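You operate a simulated robot arm through the tools that you are given. There is no shell and no other tool. Be economical: measure what you need, move in short steps, check, and stop when the job is done.

You run a simulated robot arm. Do the job below in one go: nothing can be reset, and whatever is moved stays where it is left.

Task
Put things in order on the long platform top. At the end: the orange water bottle stands where the gold pestle stood; the gold pestle is on the black plate; the yellow glass stands where the orange water bottle stood; the hand brush is on the round board; whatever was shut is shut again. Leave all else as you found it, and nothing knocked over.

Only the result counts: the job must be done as asked and must still hold three seconds after the hand-in. Knocking over, shifting, dropping, spilling or breaking anything else fails it.

Robot
A 7-joint arm with a two-finger parallel gripper, fixed in place. Base frame: the origin is at the foot of the arm, x ahead of it, y to its left, z up; the work surface is at about z = 0.85. Lengths are in m, angles in rad, forces in N, time in s.
With the tool pointing down near the work surface it reaches from about 0.3 to 0.7 m from the base axis. Its first joint turns from -1.152 to 1.152 rad. Payload 1.57 kg.
Tool frame: the origin (TCP) lies between the finger pads and is the grasp point; the fingertips stand 0.03 m ahead of it; z points along the fingers, y is the line along which they close. Largest opening 0.11 m; finger width 0.024, thickness 0.012; the body of the gripper, 0.048 by 0.112 m, starts 0.078 m behind the TCP.
Orientation is told as [roll, pitch, yaw] about the base's x, y, z axes, in that order, counted from this pose: with the fingers straight down and closing along the base's y, the tool's x points along the base's -x, its y along +y and its z along -z.

Tools
- The arm moves only by the tool move_arm. Its argument "targets" is a list of rows, each an object (a shift or turn left out is 0, a gripper value left out holds the last) with "slide": the shift along the base's x, y, z in m, a list of three; "delta_rot": the turn, a rotation vector about the base's x, y, z in rad, a list of three; "jaw": the gripper command, from -1 (fully open) to 1 (shut), values between in proportion. In form: [{"slide": [tx, ty, tz], "delta_rot": [rx, ry, rz], "jaw": jaw}, ...]. A call has 1 to 10 rows; each row is the pose to reach, as a shift and turn from the pose commanded when the call began. Rows are played at 5 a second. More than 0.05 m and 0.15 rad between two rows, or a gripper value outside its range, and nothing of the call is played. Where a pose cannot be reached the arm comes as near as it can. A force on the tool above 40 N (or 10 N above the force at the start of the call, whichever is more), or a blocked arm, ends the call early, and 0.2 s more pass. Each finger travels about 0.108 m/s and halts on what it meets, pressing with about 43 N; the grip force reading is that of the motor and also rises with nothing between the fingers. The clock runs only during rows and for 0.2 s after the last one: add rows that repeat a pose to give the fingers time. It gives the time, the measured TCP pose, the force on the tool (base axes), the opening and the grip force at its end, in the units of the frame above (readings bear some noise), and new pictures: "show" is both (left out), scene, wrist or none.
- Cameras (640 x 400 px; columns grow to the right, rows downward): "scene" is fixed at [0.1491, -0.3951, 1.3829]; the picture's right is [0.86, -0.51, 0.00], its down [-0.39, -0.66, -0.64] and it looks along [0.33, 0.55, -0.77] (base axes); focal length 262 px, centre (320, 200). "wrist" rides on the gripper at [-0.036, 0, -0.08] in the tool frame; the picture's right is [0.00, -1.00, 0.00], its down [0.97, 0.00, -0.24] and it looks along [0.24, 0.00, 0.97] (tool axes); focal length 218 px, centre (320, 200).
- locate(camera, pixels): for up to 12 pixels [column, row] of the newest picture of that camera ("zoom" is the newest enlarged one), the place [x, y, z] in the base frame of the surface seen there, good to about 0.002 m. No time passes.
- close_up(camera, box): a new picture of the part [left, top, right, bottom] of that camera's present view, enlarged. No time passes.
- job_done(): hands the job in; it is judged then, once.

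Go step by step. Measure first, check grasps and placings, and put right what went wrong. The budget is 80 turns and 120 pictures, counting those below and the enlarged ones. Unless the task says otherwise, let go and move clear before handing in, and close with one line.

The tools are called after ">>>" as name(argument=value, ...) on one line, values as JSON. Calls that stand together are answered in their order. move_arm: Moves the arm, as the interface text tells. Its arguments: {"type":"object","properties":{"targets":{"type":"array"},"show":{"type":"string","enum":["both","scene","wrist","none"]}},"required":["targets"]} The other tools are called the same way: locate (camera, pixels) gives the place of the surface under pixels of a picture; close_up (camera, box) takes an enlarged picture of a part of a camera's view; job_done () hands the job in.

At the start:

```text
t: 0.0
ee_pos: [0.3097, -0.1167, 1.1512]
orientation: [0.001, 0.0, 0.001]
force: [-0.5, 0.0, 0.4]
opening: 0.1099
grip_force: 0.0
```

scene: 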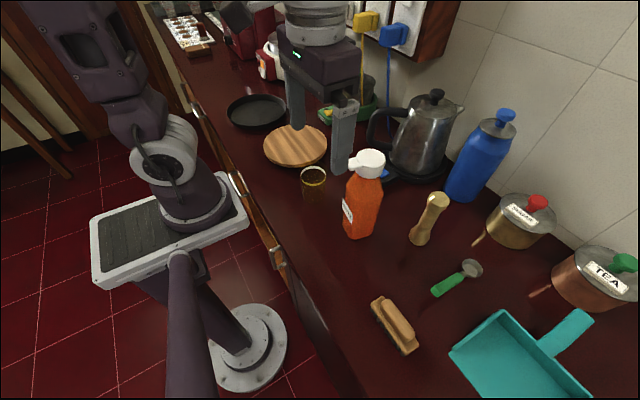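
wrist: 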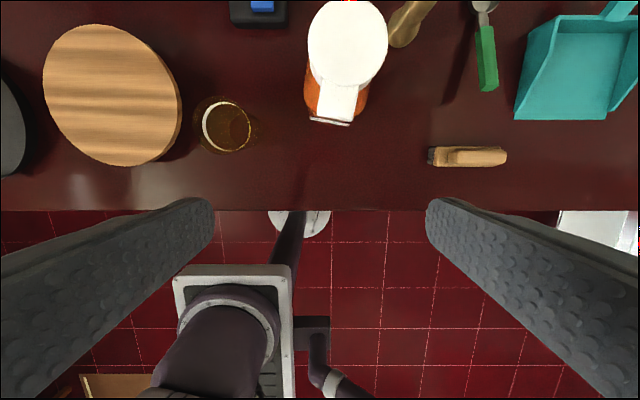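

The pictures show the bottle near (363,195), the pestle (429,218), the glass (313,182), the brush (395,325), the board (296,146) and the plate (257,111). I'll measure them before moving.

>>> close_up(camera="scene", box=[220, 80, 480, 260])

>>> locate(camera="scene", pixels=[[368, 160], [357, 236], [365, 200], [437, 200], [418, 240], [427, 222], [313, 171], [311, 198], [296, 146], [257, 111], [395, 322], [330, 215]])

>>> locate(camera="wrist", pixels=[[45, 90], [182, 100], [110, 25], [120, 165], [205, 125], [248, 125], [430, 156], [506, 157], [468, 148], [468, 165], [335, 120], [346, 40]])

```text
2.22 times, centred on (350, 170) of scene
```

zoom: 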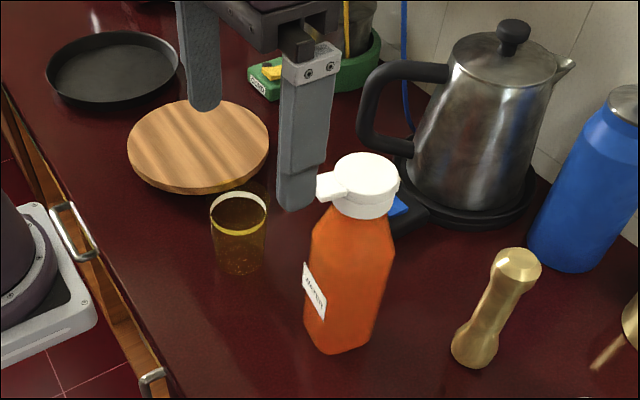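

```text
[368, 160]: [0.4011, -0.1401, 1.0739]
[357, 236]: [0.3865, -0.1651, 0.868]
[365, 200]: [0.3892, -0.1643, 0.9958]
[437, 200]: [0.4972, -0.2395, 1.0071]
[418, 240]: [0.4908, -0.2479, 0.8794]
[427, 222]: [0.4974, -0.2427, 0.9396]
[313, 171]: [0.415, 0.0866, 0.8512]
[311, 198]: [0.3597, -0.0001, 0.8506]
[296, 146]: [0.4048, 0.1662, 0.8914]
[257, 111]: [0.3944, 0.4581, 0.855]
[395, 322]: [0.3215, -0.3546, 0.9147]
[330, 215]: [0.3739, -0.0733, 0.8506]
```

```text
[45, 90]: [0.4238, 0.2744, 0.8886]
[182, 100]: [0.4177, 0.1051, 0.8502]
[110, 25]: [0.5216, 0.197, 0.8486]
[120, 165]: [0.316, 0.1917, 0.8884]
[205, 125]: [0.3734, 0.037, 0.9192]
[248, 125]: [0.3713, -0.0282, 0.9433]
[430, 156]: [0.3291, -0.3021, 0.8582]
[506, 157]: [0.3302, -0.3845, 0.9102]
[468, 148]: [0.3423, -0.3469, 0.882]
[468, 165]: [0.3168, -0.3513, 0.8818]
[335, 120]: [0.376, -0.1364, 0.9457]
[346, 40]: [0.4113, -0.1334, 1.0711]
```

The bottle is about 0.22 tall and upright, the pestle is upright at about (0.50,-0.24), and the glass is at about (0.37,0). I'll take finer measurements on the brush, glass rim, plate and board.

>>> close_up(camera="scene", box=[340, 270, 460, 370])

>>> close_up(camera="wrist", box=[180, 0, 540, 200])

>>> locate(camera="zoom", pixels=[[445, 280], [575, 280], [510, 262], [510, 292], [510, 276], [46, 225], [122, 225], [85, 185], [85, 262], [230, 75], [365, 75], [297, 5]])

>>> locate(camera="scene", pixels=[[302, 172], [313, 167], [324, 175], [313, 180], [229, 110], [255, 95], [285, 112], [255, 126], [436, 194], [430, 200], [446, 200], [440, 206]])

```text
4.00 times, centred on (400, 320) of scene
```

zoom: 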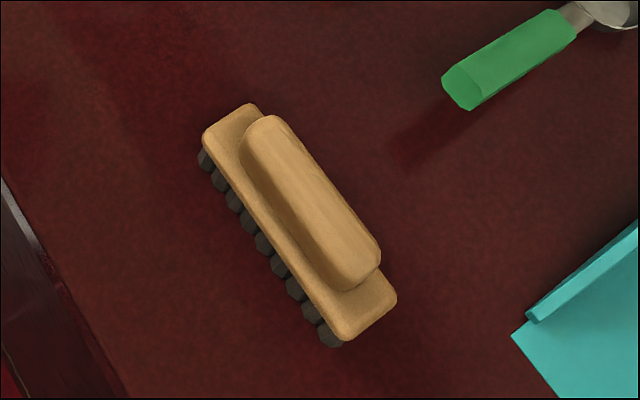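

```text
1.78 times, centred on (360, 100) of wrist
```

zoom: 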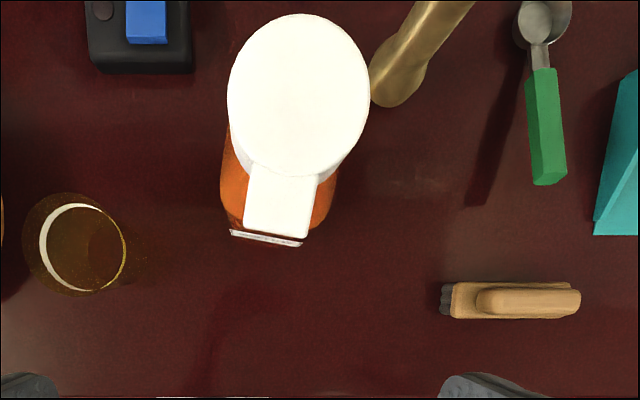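

```text
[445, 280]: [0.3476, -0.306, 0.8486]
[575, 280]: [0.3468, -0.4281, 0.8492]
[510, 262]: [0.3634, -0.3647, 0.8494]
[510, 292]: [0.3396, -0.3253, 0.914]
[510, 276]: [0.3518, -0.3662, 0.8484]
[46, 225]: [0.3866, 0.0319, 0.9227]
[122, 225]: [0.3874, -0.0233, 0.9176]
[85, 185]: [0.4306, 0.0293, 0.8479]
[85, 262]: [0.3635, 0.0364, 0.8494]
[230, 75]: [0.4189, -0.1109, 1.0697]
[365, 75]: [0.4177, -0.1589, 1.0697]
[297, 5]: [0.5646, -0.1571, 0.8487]
```

```text
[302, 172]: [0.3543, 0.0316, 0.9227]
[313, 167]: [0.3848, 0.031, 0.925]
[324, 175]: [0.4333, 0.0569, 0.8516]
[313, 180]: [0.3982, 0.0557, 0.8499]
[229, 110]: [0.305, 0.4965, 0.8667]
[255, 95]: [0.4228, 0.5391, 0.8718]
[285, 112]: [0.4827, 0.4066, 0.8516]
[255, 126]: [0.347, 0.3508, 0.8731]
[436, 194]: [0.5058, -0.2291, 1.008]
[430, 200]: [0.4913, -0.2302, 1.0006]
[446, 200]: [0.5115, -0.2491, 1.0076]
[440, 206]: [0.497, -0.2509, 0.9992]
```

The brush lies along y at about (0.33,-0.345) with its top at 0.914. The glass rim is at z≈0.925 and the bottle cap is at (0.418,-0.135) with its top at 1.072. The pestle goes first, so I'll move above it to look, with fingertips above the bottle cap.

>>> move_arm(targets=[{"slide": [0.035, -0.022, 0.02]}, {"slide": [0.07, -0.044, 0.02]}, {"slide": [0.105, -0.066, 0.02]}, {"slide": [0.14, -0.088, 0.02]}, {"slide": [0.175, -0.106, 0.02]}, {"slide": [0.193, -0.119, 0.02]}, {"slide": [0.193, -0.119, 0.02]}])

>>> locate(camera="scene", pixels=[[362, 20], [395, 35], [375, 100], [490, 150], [505, 118], [437, 95], [420, 140], [265, 147], [320, 150], [297, 128], [297, 162], [525, 210]])

```text
t: 1.6
ee_pos: [0.5026, -0.2355, 1.1683]
orientation: [-0.001, -0.001, 0.001]
force: [0.3, -0.3, -1.3]
opening: 0.11
grip_force: 0.0
```

scene: 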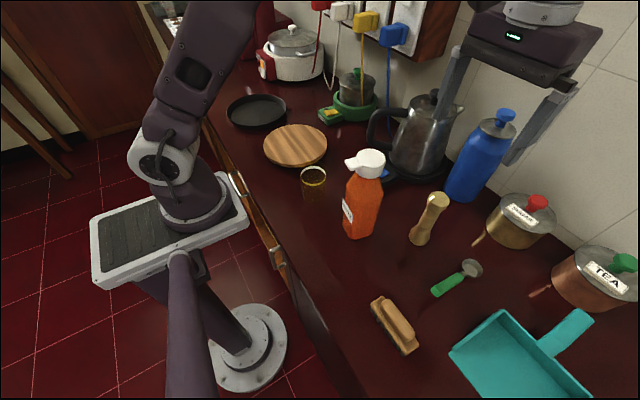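
wrist: 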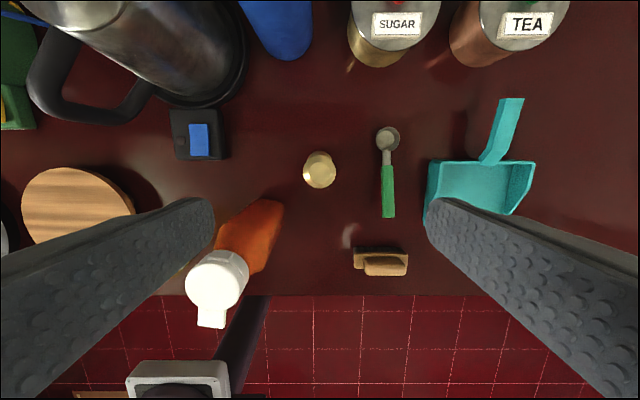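

```text
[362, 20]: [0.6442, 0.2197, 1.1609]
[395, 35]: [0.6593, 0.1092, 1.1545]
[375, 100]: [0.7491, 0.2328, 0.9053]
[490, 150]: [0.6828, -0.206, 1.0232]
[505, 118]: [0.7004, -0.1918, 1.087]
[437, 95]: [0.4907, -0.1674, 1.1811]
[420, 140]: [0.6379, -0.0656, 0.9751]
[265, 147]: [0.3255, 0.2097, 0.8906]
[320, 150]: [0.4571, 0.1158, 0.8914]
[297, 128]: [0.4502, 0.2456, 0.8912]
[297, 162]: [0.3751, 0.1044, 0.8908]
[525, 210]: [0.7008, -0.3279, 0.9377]
```

The wrist picture shows the pestle top at (319,170), roughly centred under the tool. I'll locate its edges, plus the board, plate and bottle.

>>> locate(camera="wrist", pixels=[[305, 170], [333, 170], [319, 155], [319, 185], [319, 170], [195, 283], [245, 283], [218, 260], [218, 300], [270, 215], [250, 235], [320, 195]])

>>> close_up(camera="scene", box=[320, 140, 470, 260])

>>> locate(camera="zoom", pixels=[[470, 280], [440, 280], [502, 280], [425, 400], [380, 400], [470, 400], [405, 425], [450, 345], [160, 410], [100, 360], [230, 360], [250, 200]])

>>> locate(camera="scene", pixels=[[326, 143], [264, 150], [290, 126], [300, 164], [228, 113], [287, 108], [260, 96], [250, 124], [245, 112], [270, 112], [313, 169], [313, 186]])

```text
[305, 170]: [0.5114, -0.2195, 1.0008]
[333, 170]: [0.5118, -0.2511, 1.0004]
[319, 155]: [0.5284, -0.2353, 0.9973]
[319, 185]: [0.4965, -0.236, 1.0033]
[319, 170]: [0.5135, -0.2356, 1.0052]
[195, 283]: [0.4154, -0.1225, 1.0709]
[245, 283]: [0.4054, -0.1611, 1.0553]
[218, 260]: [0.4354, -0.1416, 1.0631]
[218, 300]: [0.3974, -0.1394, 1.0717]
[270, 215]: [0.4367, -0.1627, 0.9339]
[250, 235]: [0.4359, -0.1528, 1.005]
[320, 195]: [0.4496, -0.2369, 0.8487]
```

```text
3.33 times, centred on (395, 200) of scene
```

zoom: 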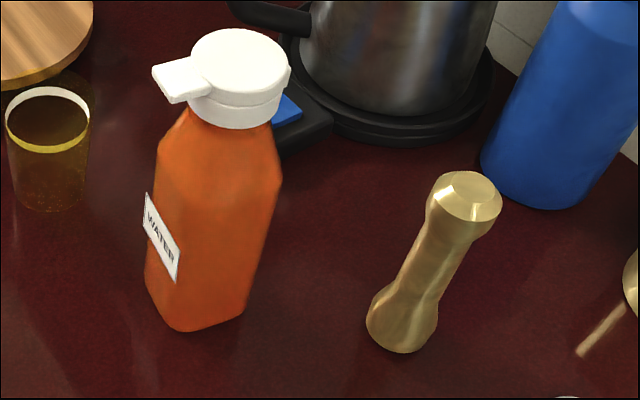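

```text
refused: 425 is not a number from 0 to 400
```

```text
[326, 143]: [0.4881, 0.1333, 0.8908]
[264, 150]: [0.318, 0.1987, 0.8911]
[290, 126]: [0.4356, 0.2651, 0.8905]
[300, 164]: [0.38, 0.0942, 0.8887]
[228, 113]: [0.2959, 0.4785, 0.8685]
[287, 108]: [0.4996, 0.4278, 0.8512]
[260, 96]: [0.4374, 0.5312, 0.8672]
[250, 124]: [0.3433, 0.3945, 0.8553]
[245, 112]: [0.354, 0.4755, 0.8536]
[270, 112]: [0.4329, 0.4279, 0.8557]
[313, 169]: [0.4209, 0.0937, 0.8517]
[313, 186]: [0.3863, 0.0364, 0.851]
```

The pestle top is centred at (0.512,-0.2355), z 1.005, about 0.032 wide; the board centre is about (0.407,0.183) and the plate centre about (0.39,0.44). I'll descend and grip the pestle's knob.

>>> move_arm(targets=[{"slide": [0.0095, 0, -0.04]}, {"slide": [0.0095, 0, -0.08]}, {"slide": [0.0095, 0, -0.12]}, {"slide": [0.0095, 0, -0.16]}, {"slide": [0.0095, 0, -0.185]}, {"slide": [0.0095, 0, -0.185]}, {"slide": [0.0095, 0, -0.185], "jaw": 1}, {"slide": [0.0095, 0, -0.185], "jaw": 1}, {"slide": [0.0095, 0, -0.185], "jaw": 1}, {"slide": [0.0095, 0, -0.185], "jaw": 1}])

```text
t: 3.8
ee_pos: [0.514, -0.236, 0.9853]
orientation: [0.001, 0.0, 0.001]
force: [0.0, -0.4, 0.8]
opening: 0.0374
grip_force: 43.3
```

scene: 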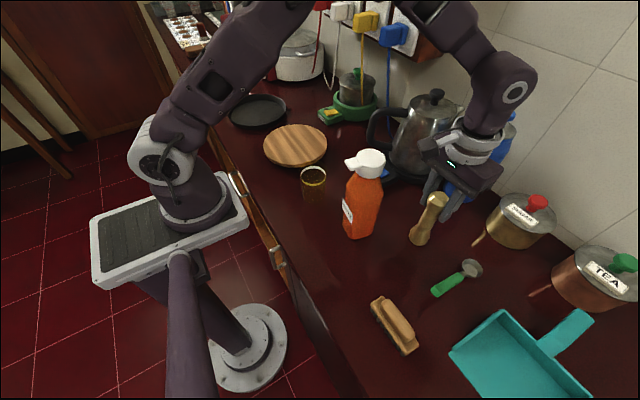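
wrist: 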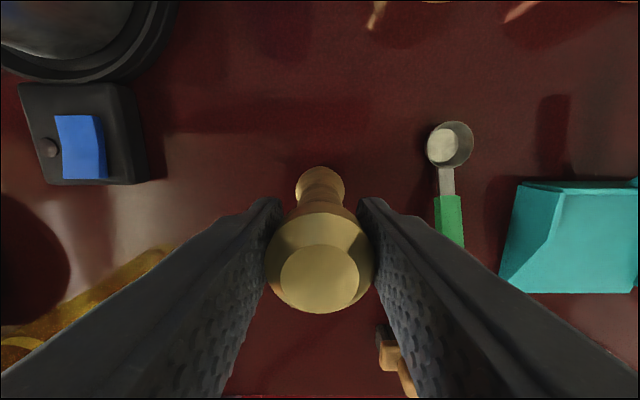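

The pestle is gripped at opening 0.037. I'll lift it straight up to clear the bottle and kettle.

>>> move_arm(targets=[{"slide": [0, 0, 0.03]}, {"slide": [0, 0, 0.08]}, {"slide": [0, 0, 0.13]}, {"slide": [0, 0, 0.18]}, {"slide": [0, 0, 0.23]}, {"slide": [0, 0, 0.255]}, {"slide": [0, 0, 0.255]}])

>>> locate(camera="scene", pixels=[[437, 95], [373, 125], [390, 112], [405, 110], [347, 105], [355, 80], [258, 85]])

```text
t: 5.4
ee_pos: [0.5115, -0.2315, 1.2307]
orientation: [0.003, 0.014, 0.005]
force: [-0.4, -0.7, -4.5]
opening: 0.0374
grip_force: 42.9
out of reach, approached as far as the arm can: row 6
```

scene: 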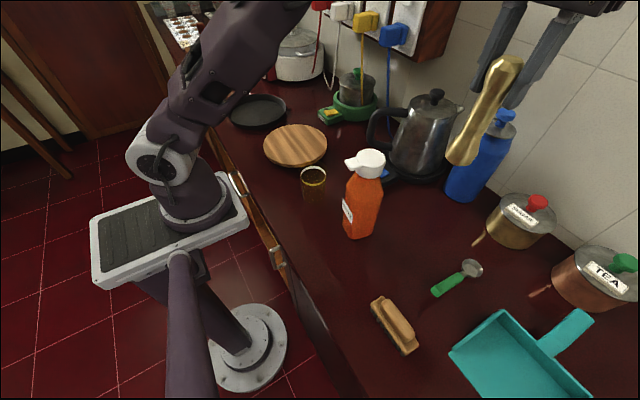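
wrist: 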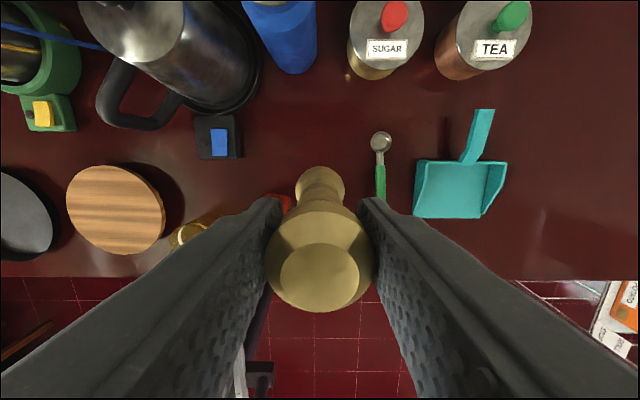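

```text
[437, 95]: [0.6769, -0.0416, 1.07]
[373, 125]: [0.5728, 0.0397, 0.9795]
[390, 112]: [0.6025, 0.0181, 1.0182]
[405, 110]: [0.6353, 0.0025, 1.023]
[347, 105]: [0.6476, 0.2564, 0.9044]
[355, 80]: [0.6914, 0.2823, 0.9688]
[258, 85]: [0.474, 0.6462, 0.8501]
```

Reach tops out at z≈1.23 and the pestle hangs straight. I'll carry it along y towards the plate, staying clear of the bottle cap and the kettle handle (x≥0.57).

>>> move_arm(targets=[{"slide": [-0.008, 0.04, -0.02]}, {"slide": [-0.015, 0.085, -0.02]}, {"slide": [-0.023, 0.13, -0.02]}, {"slide": [-0.032, 0.178, -0.03]}, {"slide": [-0.042, 0.224, -0.04]}, {"slide": [-0.052, 0.27, -0.05]}, {"slide": [-0.062, 0.315, -0.06]}, {"slide": [-0.07, 0.36, -0.07]}, {"slide": [-0.08, 0.405, -0.08]}, {"slide": [-0.08, 0.405, -0.08]}], show="scene")

```text
t: 7.6
ee_pos: [0.4308, 0.1712, 1.16]
orientation: [0.0, 0.002, 0.0]
force: [-0.2, -0.7, -4.1]
opening: 0.0373
grip_force: 43.5
```

scene: 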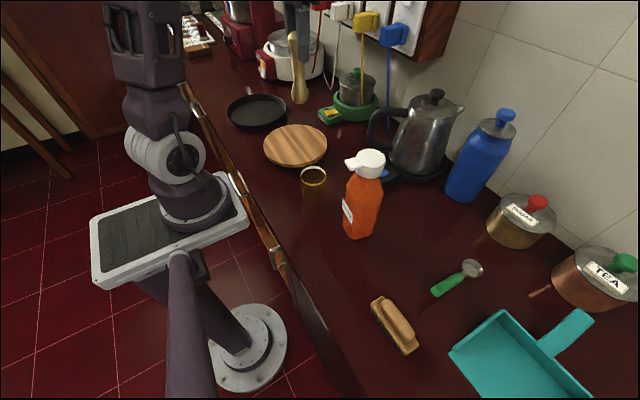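

The pestle is in hand at (0.431,0.171). I'll continue to above the plate centre (0.39,0.44), staying high first.

>>> move_arm(targets=[{"slide": [-0.008, 0.045, 0]}, {"slide": [-0.016, 0.09, 0]}, {"slide": [-0.024, 0.135, 0]}, {"slide": [-0.031, 0.18, 0]}, {"slide": [-0.036, 0.225, 0]}, {"slide": [-0.041, 0.269, 0]}, {"slide": [-0.041, 0.269, -0.04]}, {"slide": [-0.041, 0.269, -0.08]}, {"slide": [-0.041, 0.269, -0.12]}, {"slide": [-0.041, 0.269, -0.12]}])

>>> close_up(camera="scene", box=[200, 40, 360, 140])

```text
t: 9.8
ee_pos: [0.3933, 0.4386, 1.0414]
orientation: [0.0, 0.0, 0.0]
force: [-0.3, 0.3, -3.9]
opening: 0.0374
grip_force: 43.2
```

scene: 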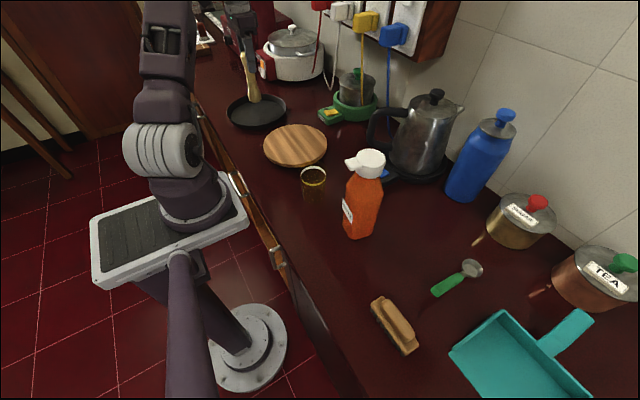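
wrist: 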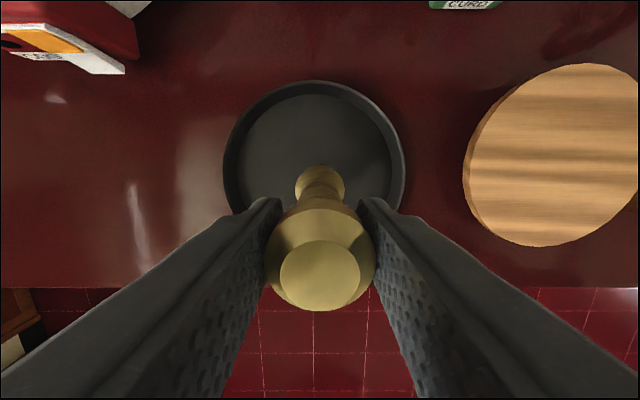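

```text
4.00 times, centred on (280, 90) of scene
```

zoom: 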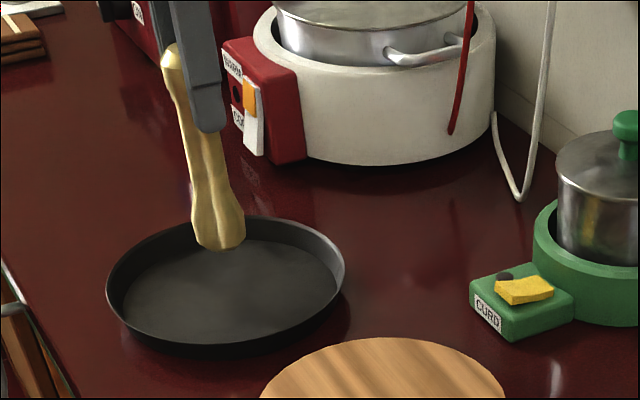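

The pestle hangs over the plate, whose rim spans (224..404,170) in the wrist picture. I'll check the plate's centre before lowering.

>>> locate(camera="wrist", pixels=[[226, 160], [402, 160], [313, 83], [240, 200], [395, 200], [260, 170], [370, 150], [313, 120]])

>>> locate(camera="zoom", pixels=[[108, 290], [343, 270], [270, 219], [190, 345], [200, 290], [280, 280]])

```text
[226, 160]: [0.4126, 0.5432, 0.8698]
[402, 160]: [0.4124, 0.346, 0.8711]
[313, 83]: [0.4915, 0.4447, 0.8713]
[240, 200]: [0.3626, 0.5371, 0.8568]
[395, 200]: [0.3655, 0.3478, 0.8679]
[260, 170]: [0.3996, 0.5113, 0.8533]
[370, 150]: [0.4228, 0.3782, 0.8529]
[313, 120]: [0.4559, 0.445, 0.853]
```

```text
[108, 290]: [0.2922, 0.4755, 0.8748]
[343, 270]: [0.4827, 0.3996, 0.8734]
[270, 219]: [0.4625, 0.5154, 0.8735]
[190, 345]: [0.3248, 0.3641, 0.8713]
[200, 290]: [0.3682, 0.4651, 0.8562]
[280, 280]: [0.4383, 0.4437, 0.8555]
```

The plate centre is (0.391,0.4445) with its floor at about 0.854. I'll lower the pestle until it touches.

>>> move_arm(targets=[{"slide": [-0.002, 0.006, -0.02]}, {"slide": [-0.002, 0.006, -0.04]}, {"slide": [-0.002, 0.006, -0.046]}, {"slide": [-0.002, 0.006, -0.05]}, {"slide": [-0.002, 0.006, -0.05]}], show="none")

>>> close_up(camera="scene", box=[200, 40, 360, 140])

```text
t: 11.0
ee_pos: [0.3899, 0.444, 0.9917]
orientation: [0.001, 0.0, -0.001]
force: [-0.4, -0.3, -3.9]
opening: 0.0374
grip_force: 43.0
```

```text
4.00 times, centred on (280, 90) of scene
```

zoom: 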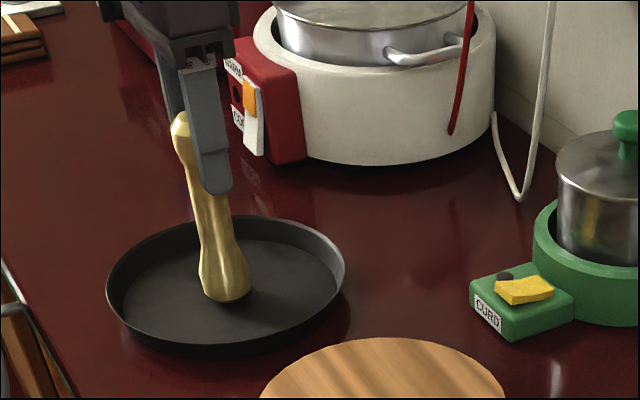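

Force is unchanged at -3.9 N, so the pestle hasn't touched yet. I'll lower in millimetre steps.

>>> move_arm(targets=[{"slide": [0, 0, -0.001]}, {"slide": [0, 0, -0.002]}, {"slide": [0, 0, -0.003]}, {"slide": [0, 0, -0.003]}], show="none")

```text
t: 12.0
ee_pos: [0.39, 0.4438, 0.9886]
orientation: [0.0, 0.001, 0.001]
force: [-3.0, -1.2, 8.8]
opening: 0.0374
grip_force: 43.0
```

The force jumped to +8.8 N, so the pestle is on the plate floor. I'll ease off slightly, open and rise.

>>> move_arm(targets=[{"slide": [0, 0, 0.001]}, {"slide": [0, 0, 0.001], "jaw": 0.2}, {"slide": [0, 0, 0.001], "jaw": -0.2}, {"slide": [0, 0, 0.001], "jaw": -0.6}, {"slide": [0, 0, 0.001], "jaw": -0.6}, {"slide": [0, 0, 0.03], "jaw": -0.6}, {"slide": [0, 0, 0.07], "jaw": -0.6}, {"slide": [0, 0, 0.11], "jaw": -0.6}, {"slide": [0, 0, 0.15], "jaw": -1}, {"slide": [0, 0, 0.15], "jaw": -1}])

>>> close_up(camera="scene", box=[200, 40, 360, 140])

```text
t: 14.2
ee_pos: [0.3894, 0.4459, 1.1371]
orientation: [-0.001, -0.001, -0.001]
force: [-0.1, 0.0, 0.2]
opening: 0.1102
grip_force: 0.1
```

scene: 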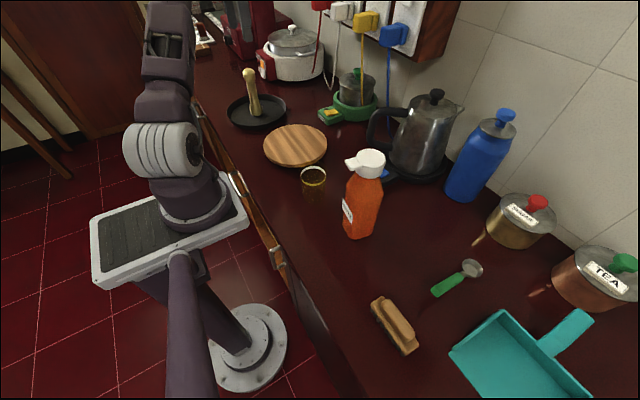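
wrist: 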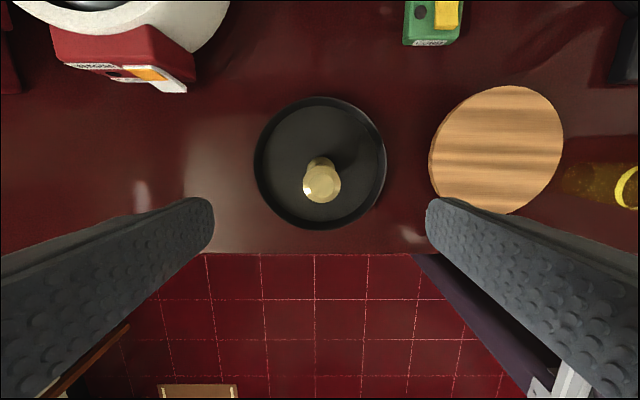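

```text
4.00 times, centred on (280, 90) of scene
```

zoom: 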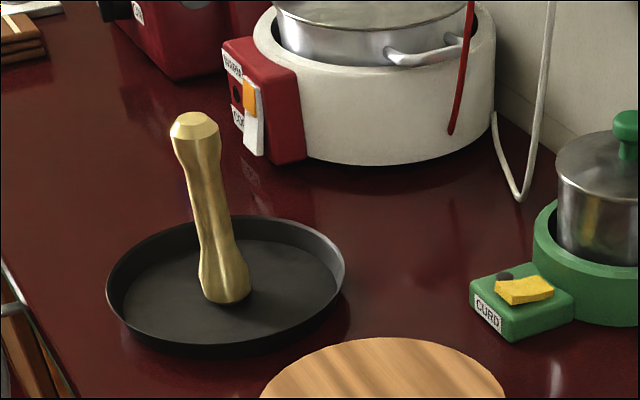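

The pestle stands on the plate. Next I'll travel back to above the orange bottle with fingertips above its cap.

>>> move_arm(targets=[{"slide": [0.003, -0.049, 0.02]}, {"slide": [0.006, -0.098, 0.02]}, {"slide": [0.009, -0.147, 0.02]}, {"slide": [0.012, -0.196, 0.02]}, {"slide": [0.015, -0.245, 0.02]}, {"slide": [0.018, -0.294, 0.02]}, {"slide": [0.02, -0.343, 0.02]}, {"slide": [0.022, -0.392, 0.02]}, {"slide": [0.024, -0.441, 0.02]}, {"slide": [0.024, -0.49, 0.02]}], show="none")

>>> move_arm(targets=[{"slide": [0.003, -0.045, 0]}, {"slide": [0.003, -0.092, 0]}, {"slide": [0.003, -0.092, 0]}])

```text
refused: row 1 steps farther than a row can; nothing moved
```

```text
t: 15.0
ee_pos: [0.3939, 0.3528, 1.1384]
orientation: [0.002, -0.001, 0.001]
force: [0.2, 0.3, 0.6]
opening: 0.1099
grip_force: 0.0
```

scene: 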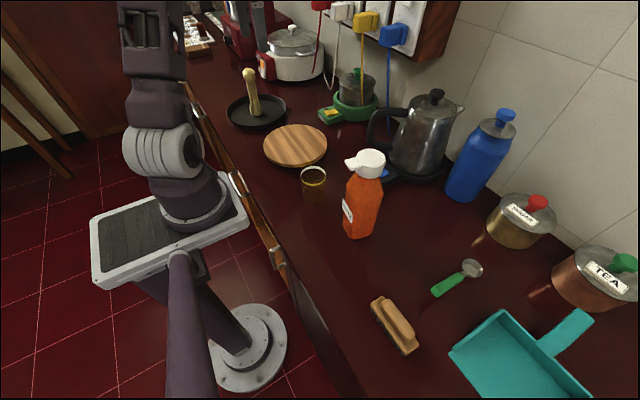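
wrist: 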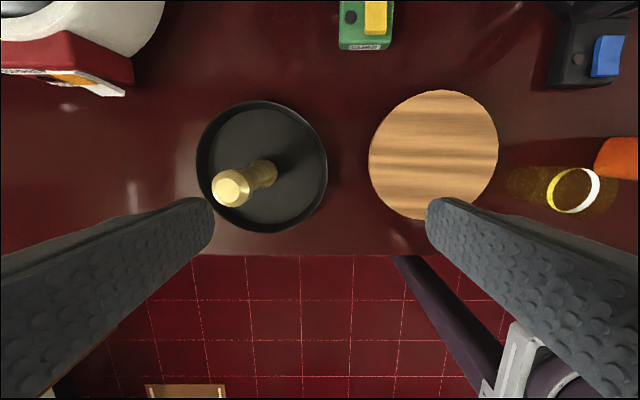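

The first call was refused for step size, so the arm is now at (0.394,0.353,1.138) and nothing was touched. I'll continue to the bottle, needing another -0.489 in y.

>>> move_arm(targets=[{"slide": [0.002, -0.045, 0.015]}, {"slide": [0.005, -0.093, 0.02]}, {"slide": [0.007, -0.142, 0.02]}, {"slide": [0.01, -0.191, 0.02]}, {"slide": [0.012, -0.24, 0.02]}, {"slide": [0.014, -0.289, 0.02]}, {"slide": [0.016, -0.338, 0.02]}, {"slide": [0.018, -0.387, 0.02]}, {"slide": [0.02, -0.436, 0.02]}, {"slide": [0.022, -0.485, 0.02]}], show="wrist")

>>> locate(camera="wrist", pixels=[[285, 200], [355, 200], [320, 165], [320, 235], [320, 200]])

>>> locate(camera="scene", pixels=[[470, 268], [440, 290], [418, 240]])

```text
t: 17.2
ee_pos: [0.4139, -0.1314, 1.1568]
orientation: [-0.001, 0.0, 0.0]
force: [0.0, -0.3, 0.5]
opening: 0.1098
grip_force: 0.1
```

wrist: 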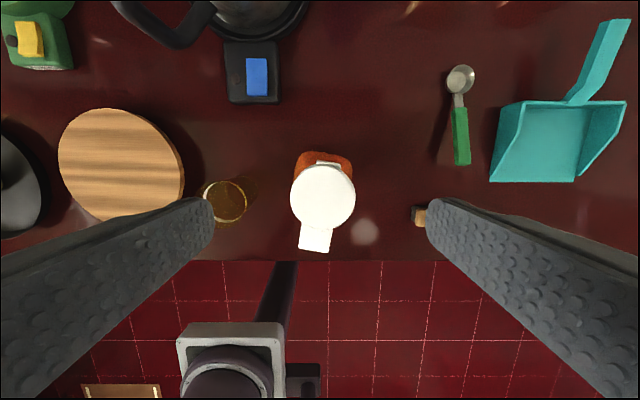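

```text
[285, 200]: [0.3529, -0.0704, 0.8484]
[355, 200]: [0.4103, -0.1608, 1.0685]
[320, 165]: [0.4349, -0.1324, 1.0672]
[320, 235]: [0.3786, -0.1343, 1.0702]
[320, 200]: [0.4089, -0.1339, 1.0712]
```

```text
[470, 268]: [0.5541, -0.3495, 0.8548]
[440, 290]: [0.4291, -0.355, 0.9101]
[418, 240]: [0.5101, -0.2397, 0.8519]
```

The cap centre is at about (0.411,-0.136), and its spout points towards -x with a slight turn. I'll measure that turn so the fingers meet the body faces squarely.

>>> close_up(camera="wrist", box=[270, 140, 374, 260])

>>> locate(camera="wrist", pixels=[[301, 247], [329, 250], [302, 236], [330, 236], [297, 165], [351, 168], [325, 155], [291, 197], [294, 197], [353, 197], [322, 226]])

```text
3.33 times, centred on (322, 200) of wrist
```

zoom: 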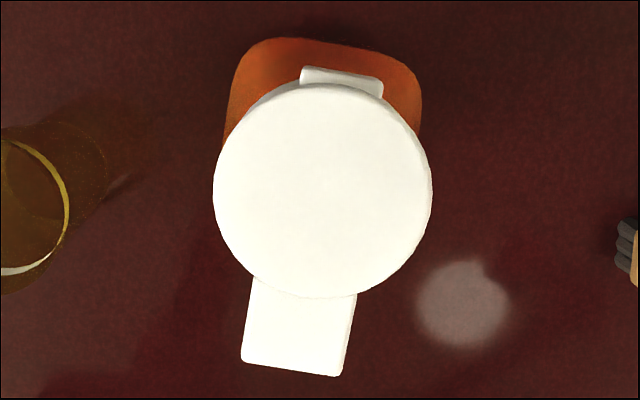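

```text
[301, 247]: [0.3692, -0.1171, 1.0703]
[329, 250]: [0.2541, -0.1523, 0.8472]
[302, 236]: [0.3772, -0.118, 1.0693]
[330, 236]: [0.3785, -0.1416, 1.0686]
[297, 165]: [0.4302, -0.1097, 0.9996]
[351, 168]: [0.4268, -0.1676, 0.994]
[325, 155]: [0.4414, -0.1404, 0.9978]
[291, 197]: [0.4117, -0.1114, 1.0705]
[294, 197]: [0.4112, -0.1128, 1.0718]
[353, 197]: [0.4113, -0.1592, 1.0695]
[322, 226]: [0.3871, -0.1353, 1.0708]
```

The body is about 0.058 wide, turned about -0.14 rad and centred at about (0.411,-0.137). I'll turn to match, descend to z≈1.003 (fingers on the body, palm clear of the cap) and close.

>>> move_arm(targets=[{"slide": [-0.003, -0.0055, -0.03], "delta_rot": [0, 0, -0.07]}, {"slide": [-0.003, -0.0055, -0.06], "delta_rot": [0, 0, -0.14]}, {"slide": [-0.003, -0.0055, -0.1], "delta_rot": [0, 0, -0.14]}, {"slide": [-0.003, -0.0055, -0.135], "delta_rot": [0, 0, -0.14]}, {"slide": [-0.003, -0.0055, -0.154], "delta_rot": [0, 0, -0.14]}, {"slide": [-0.003, -0.0055, -0.154], "delta_rot": [0, 0, -0.14]}, {"slide": [-0.003, -0.0055, -0.154], "delta_rot": [0, 0, -0.14], "jaw": 1}, {"slide": [-0.003, -0.0055, -0.154], "delta_rot": [0, 0, -0.14], "jaw": 1}, {"slide": [-0.003, -0.0055, -0.154], "delta_rot": [0, 0, -0.14], "jaw": 1}])

>>> close_up(camera="scene", box=[310, 120, 470, 260])

```text
t: 19.2
ee_pos: [0.4128, -0.1382, 1.0017]
orientation: [-0.001, 0.001, -0.14]
force: [0.6, -0.6, 0.0]
opening: 0.0654
grip_force: 42.8
```

scene: 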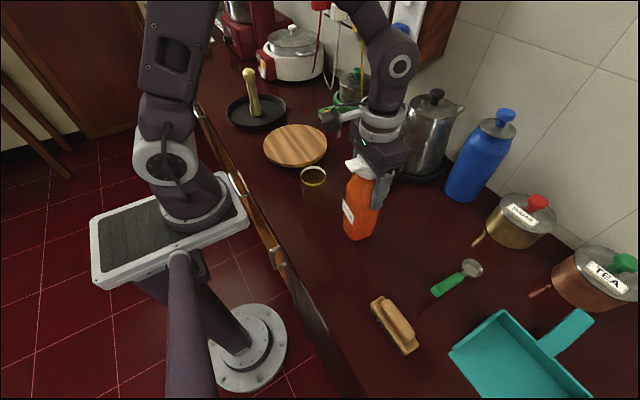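
wrist: 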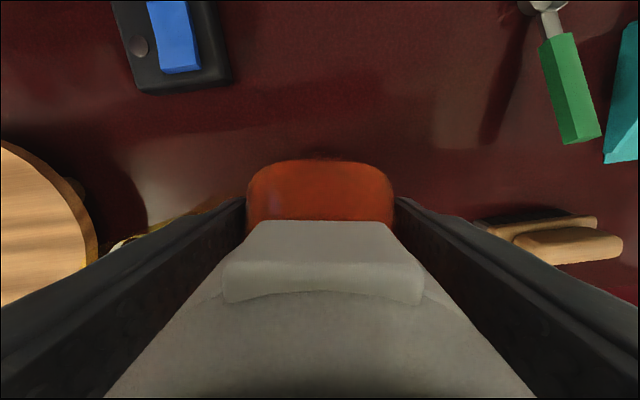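

```text
2.86 times, centred on (390, 190) of scene
```

zoom: 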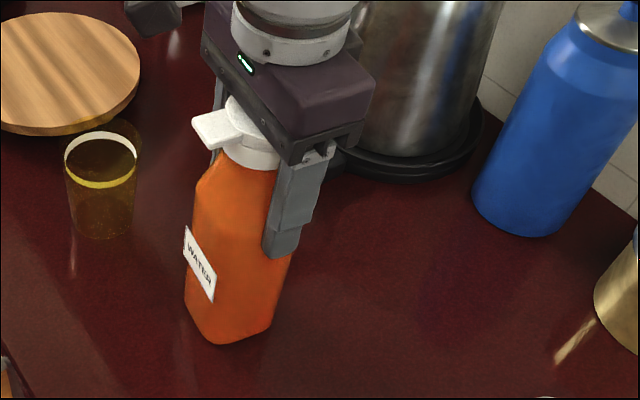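

The bottle is held squarely at opening 0.065. I'll lift it 0.05 and shift it (0.10,-0.0985) to the pestle's old spot.

>>> move_arm(targets=[{"slide": [0, 0, 0.02]}, {"slide": [0, 0, 0.05]}, {"slide": [0.025, -0.025, 0.05]}, {"slide": [0.05, -0.05, 0.05]}, {"slide": [0.075, -0.075, 0.05]}, {"slide": [0.1, -0.0985, 0.05]}, {"slide": [0.1, -0.0985, 0.03]}, {"slide": [0.1, -0.0985, 0.012]}, {"slide": [0.1, -0.0985, 0.004]}, {"slide": [0.1, -0.0985, 0.004]}])

>>> close_up(camera="scene", box=[360, 120, 520, 260])

```text
t: 21.4
ee_pos: [0.5135, -0.2377, 1.0066]
orientation: [-0.001, -0.001, -0.138]
force: [0.2, -0.6, -5.2]
opening: 0.0652
grip_force: 43.2
```

scene: 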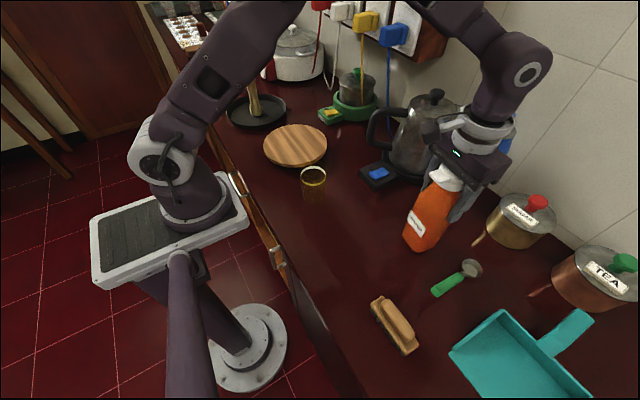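
wrist: 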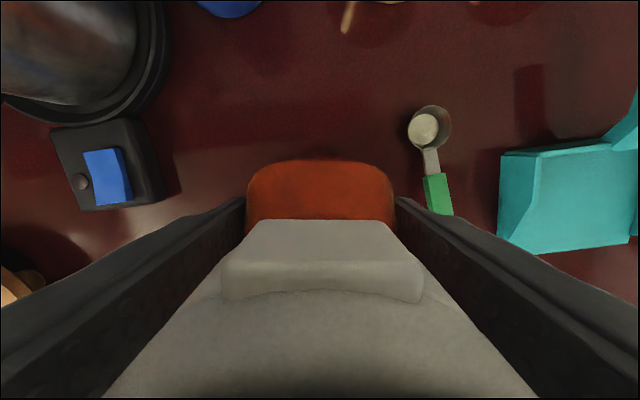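

```text
2.86 times, centred on (440, 190) of scene
```

zoom: 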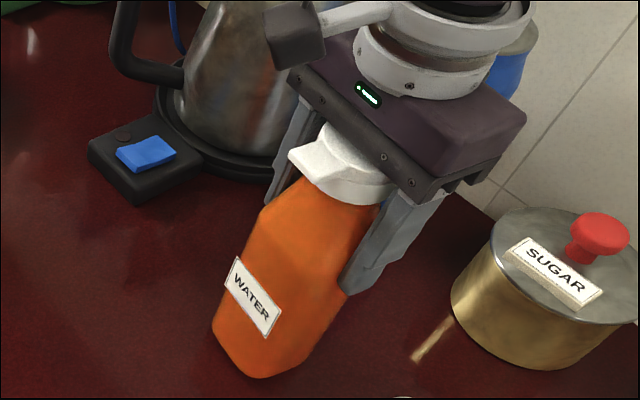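

The bottle hangs upright over the pestle's spot about 4 mm up. I'll lower it to contact.

>>> move_arm(targets=[{"slide": [0, 0, -0.002]}, {"slide": [0, 0, -0.0035]}, {"slide": [0, 0, -0.0045]}, {"slide": [0, 0, -0.0045]}], show="none")

```text
t: 22.4
ee_pos: [0.5097, -0.2369, 1.0039]
orientation: [0.0, 0.0, -0.14]
force: [0.4, 0.2, -4.8]
opening: 0.0651
grip_force: 43.1
```

There's no contact yet (-4.8 N), so I'll go another few millimetres.

>>> move_arm(targets=[{"slide": [0, 0, -0.001]}, {"slide": [0, 0, -0.002]}, {"slide": [0, 0, -0.002]}], show="none")

```text
t: 23.2
ee_pos: [0.512, -0.2386, 1.0023]
orientation: [0.0, 0.0, -0.14]
force: [-1.2, 1.8, 16.1]
opening: 0.0652
grip_force: 42.8
```

Contact shows at +16 N. I'll ease up 1 mm, open and rise clear.

>>> move_arm(targets=[{"slide": [0, 0, 0.001]}, {"slide": [0, 0, 0.001], "jaw": -0.4}, {"slide": [0, 0, 0.001], "jaw": -1}, {"slide": [0, 0, 0.001], "jaw": -1}, {"slide": [0, 0, 0.001], "jaw": -1}, {"slide": [0, 0, 0.04], "jaw": -1}, {"slide": [0, 0, 0.085], "jaw": -1}, {"slide": [0, 0, 0.13], "jaw": -1}, {"slide": [0, 0, 0.16], "jaw": -1}, {"slide": [0, 0, 0.16], "jaw": -1}])

>>> locate(camera="wrist", pixels=[[320, 200], [295, 200], [345, 200], [320, 170], [320, 228]])

```text
t: 25.4
ee_pos: [0.5107, -0.238, 1.1597]
orientation: [0.002, 0.0, -0.138]
force: [-0.3, -0.2, 0.5]
opening: 0.1101
grip_force: 0.0
```

scene: 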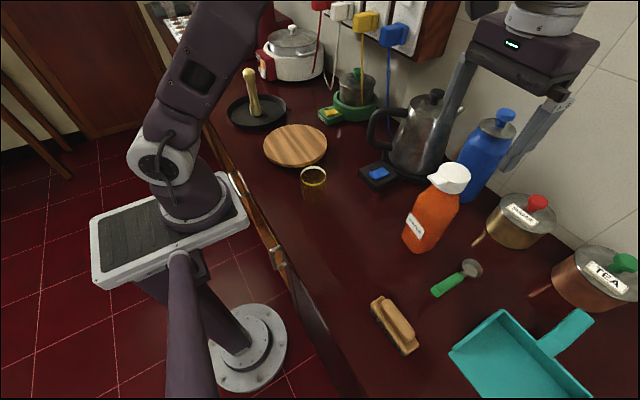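
wrist: 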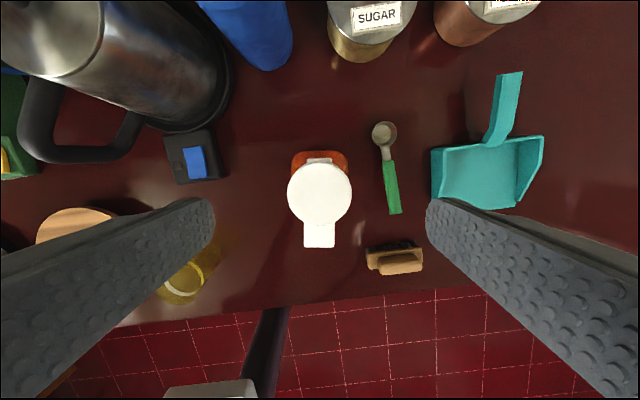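

```text
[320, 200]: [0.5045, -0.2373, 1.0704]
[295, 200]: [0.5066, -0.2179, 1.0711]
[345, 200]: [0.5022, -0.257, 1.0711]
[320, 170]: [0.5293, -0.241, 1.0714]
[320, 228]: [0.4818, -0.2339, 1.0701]
```

The bottle stands at about (0.508,-0.237). Next I'll move above the glass near (0.372,0.003), undoing the wrist turn.

>>> move_arm(targets=[{"slide": [-0.02, 0.035, 0], "delta_rot": [0, 0, 0.05]}, {"slide": [-0.04, 0.07, 0], "delta_rot": [0, 0, 0.1]}, {"slide": [-0.06, 0.105, 0], "delta_rot": [0, 0, 0.14]}, {"slide": [-0.08, 0.14, 0], "delta_rot": [0, 0, 0.14]}, {"slide": [-0.1, 0.175, 0], "delta_rot": [0, 0, 0.14]}, {"slide": [-0.12, 0.21, 0], "delta_rot": [0, 0, 0.14]}, {"slide": [-0.138, 0.241, -0.02], "delta_rot": [0, 0, 0.14]}, {"slide": [-0.138, 0.241, -0.06], "delta_rot": [0, 0, 0.14]}, {"slide": [-0.138, 0.241, -0.08], "delta_rot": [0, 0, 0.14]}, {"slide": [-0.138, 0.241, -0.08], "delta_rot": [0, 0, 0.14]}])

>>> close_up(camera="wrist", box=[240, 110, 400, 250])

```text
t: 27.6
ee_pos: [0.3721, 0.0041, 1.0839]
orientation: [0.002, -0.001, 0.0]
force: [1.0, 0.7, 0.2]
opening: 0.11
grip_force: 0.1
```

scene: 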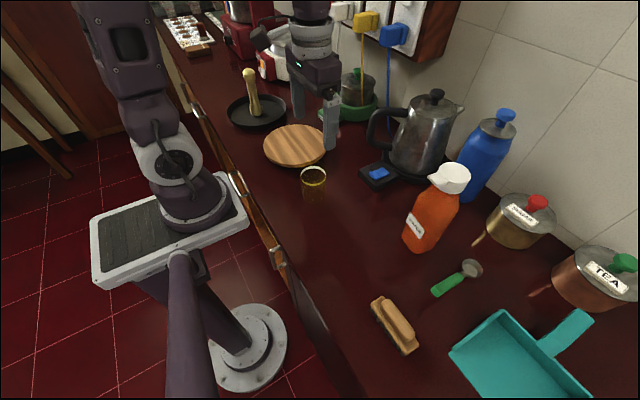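
wrist: 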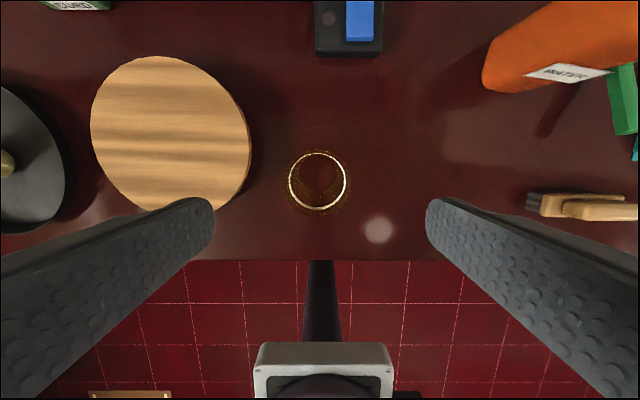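

```text
2.86 times, centred on (320, 180) of wrist
```

zoom: 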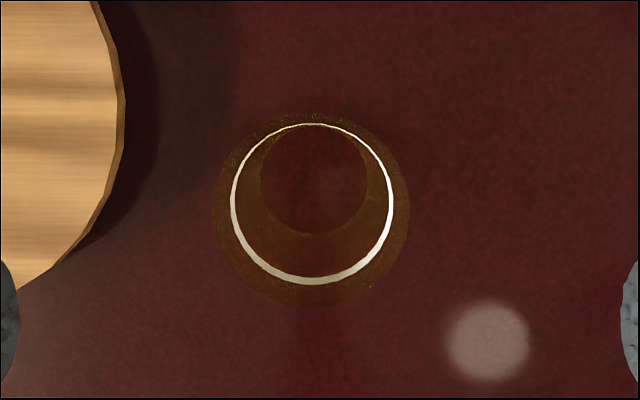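

The glass's outer rim spans zoom columns 214–410 and rows 112–305. I'll locate its edges.

>>> locate(camera="zoom", pixels=[[217, 208], [233, 208], [392, 208], [407, 208], [312, 115], [312, 125], [312, 280], [312, 302], [312, 180], [312, 260], [225, 208], [400, 208]])

>>> close_up(camera="scene", box=[280, 150, 344, 210])

>>> locate(camera="zoom", pixels=[[250, 135], [300, 110], [325, 192], [330, 320], [240, 160], [400, 160], [325, 250]])

```text
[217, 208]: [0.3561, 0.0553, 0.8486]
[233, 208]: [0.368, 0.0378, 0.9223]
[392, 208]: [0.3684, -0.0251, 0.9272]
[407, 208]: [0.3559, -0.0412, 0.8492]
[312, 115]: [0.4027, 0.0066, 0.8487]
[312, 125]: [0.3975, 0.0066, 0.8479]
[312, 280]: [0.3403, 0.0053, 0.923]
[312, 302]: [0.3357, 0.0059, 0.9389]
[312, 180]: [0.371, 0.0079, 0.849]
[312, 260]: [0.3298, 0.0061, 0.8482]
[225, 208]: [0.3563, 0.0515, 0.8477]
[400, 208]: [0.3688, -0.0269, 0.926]
```

```text
6.67 times, centred on (312, 180) of scene
```

zoom: 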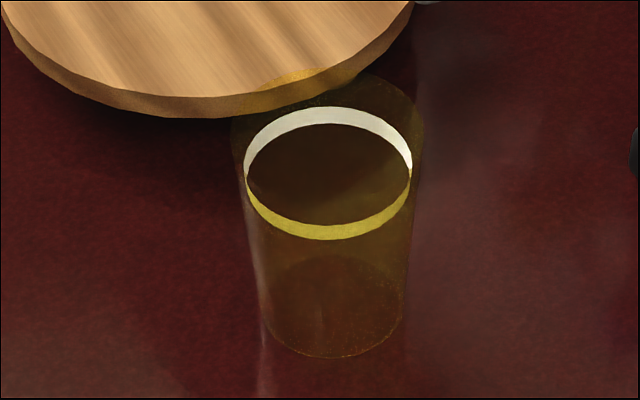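

```text
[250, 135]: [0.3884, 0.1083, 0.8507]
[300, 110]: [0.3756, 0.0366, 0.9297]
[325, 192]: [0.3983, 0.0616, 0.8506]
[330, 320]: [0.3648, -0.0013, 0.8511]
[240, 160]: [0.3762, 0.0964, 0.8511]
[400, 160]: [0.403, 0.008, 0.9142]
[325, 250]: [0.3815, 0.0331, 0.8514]
```

The band on the glass is at z≈0.925 and the rim at about 0.945; the centre is (0.371,0.006) and rim about 0.069 wide. I'll descend to z≈0.91 and grip.

>>> move_arm(targets=[{"slide": [-0.001, 0.002, -0.04]}, {"slide": [-0.001, 0.002, -0.08]}, {"slide": [-0.001, 0.002, -0.12]}, {"slide": [-0.001, 0.002, -0.155]}, {"slide": [-0.001, 0.002, -0.173]}, {"slide": [-0.001, 0.002, -0.173]}, {"slide": [-0.001, 0.002, -0.173], "jaw": 0}, {"slide": [-0.001, 0.002, -0.173], "jaw": 0.5}, {"slide": [-0.001, 0.002, -0.173], "jaw": 1}])

>>> close_up(camera="scene", box=[270, 120, 370, 220])

```text
t: 29.6
ee_pos: [0.3707, 0.0073, 0.9096]
orientation: [0.001, 0.0, -0.001]
force: [0.5, 0.0, -0.1]
opening: 0.0705
grip_force: 43.3
```

scene: 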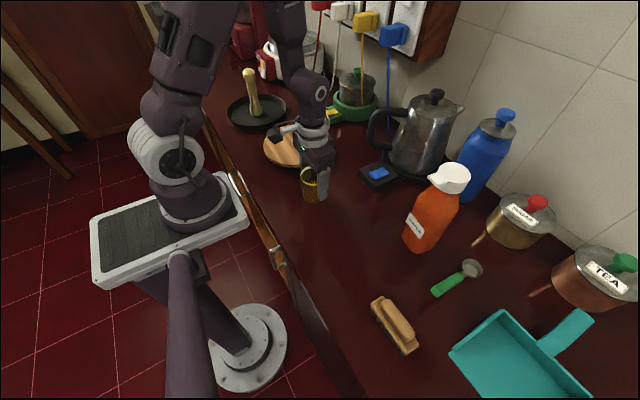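
wrist: 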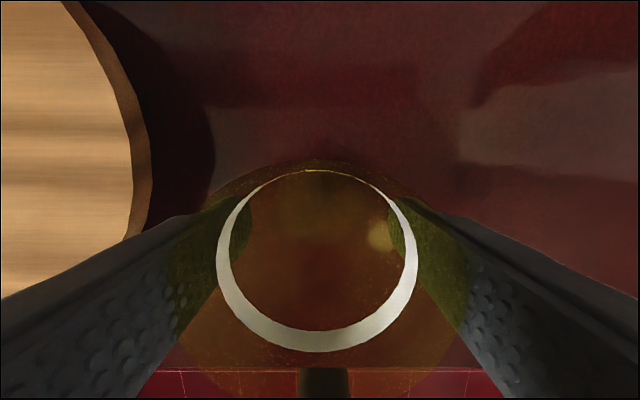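

```text
4.00 times, centred on (320, 170) of scene
```

zoom: 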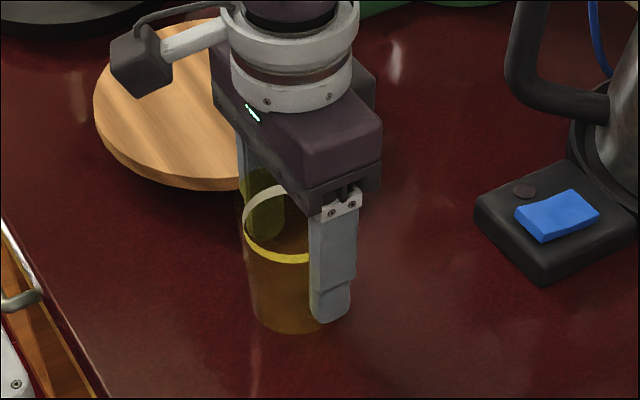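

The glass is held at opening 0.0705. I'll lift it 0.05, carry it level to the bottle's old spot (0.411,-0.137) and lower it.

>>> move_arm(targets=[{"slide": [0, 0, 0.02]}, {"slide": [0, 0, 0.05]}, {"slide": [0.01, -0.035, 0.05]}, {"slide": [0.02, -0.071, 0.05]}, {"slide": [0.031, -0.107, 0.05]}, {"slide": [0.041, -0.143, 0.05]}, {"slide": [0.041, -0.143, 0.05]}, {"slide": [0.041, -0.143, 0.03]}, {"slide": [0.041, -0.143, 0.01]}, {"slide": [0.041, -0.143, 0.005]}])

>>> close_up(camera="scene", box=[300, 130, 460, 260])

```text
t: 31.8
ee_pos: [0.4136, -0.1368, 0.9141]
orientation: [0.0, 0.0, 0.0]
force: [-0.5, 0.8, -1.3]
opening: 0.0706
grip_force: 42.8
```

scene: 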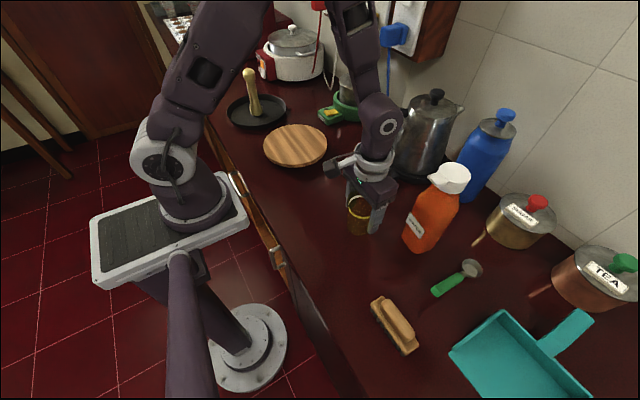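
wrist: 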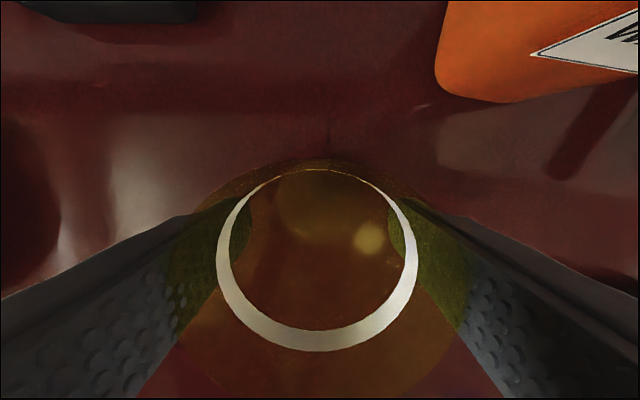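

```text
3.08 times, centred on (380, 195) of scene
```

zoom: 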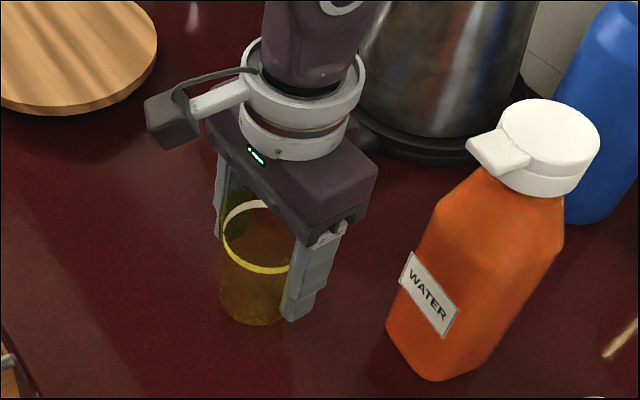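

The glass is upright about 5 mm above the bottle's old spot and clear of everything. I'll lower gently to contact.

>>> move_arm(targets=[{"slide": [0, 0, -0.003]}, {"slide": [0, 0, -0.004]}, {"slide": [0, 0, -0.005]}, {"slide": [0, 0, -0.006]}, {"slide": [0, 0, -0.006]}], show="none")

```text
t: 33.0
ee_pos: [0.4136, -0.136, 0.9083]
orientation: [-0.001, -0.001, -0.001]
force: [-0.7, 1.3, 25.0]
opening: 0.0708
grip_force: 42.4
```

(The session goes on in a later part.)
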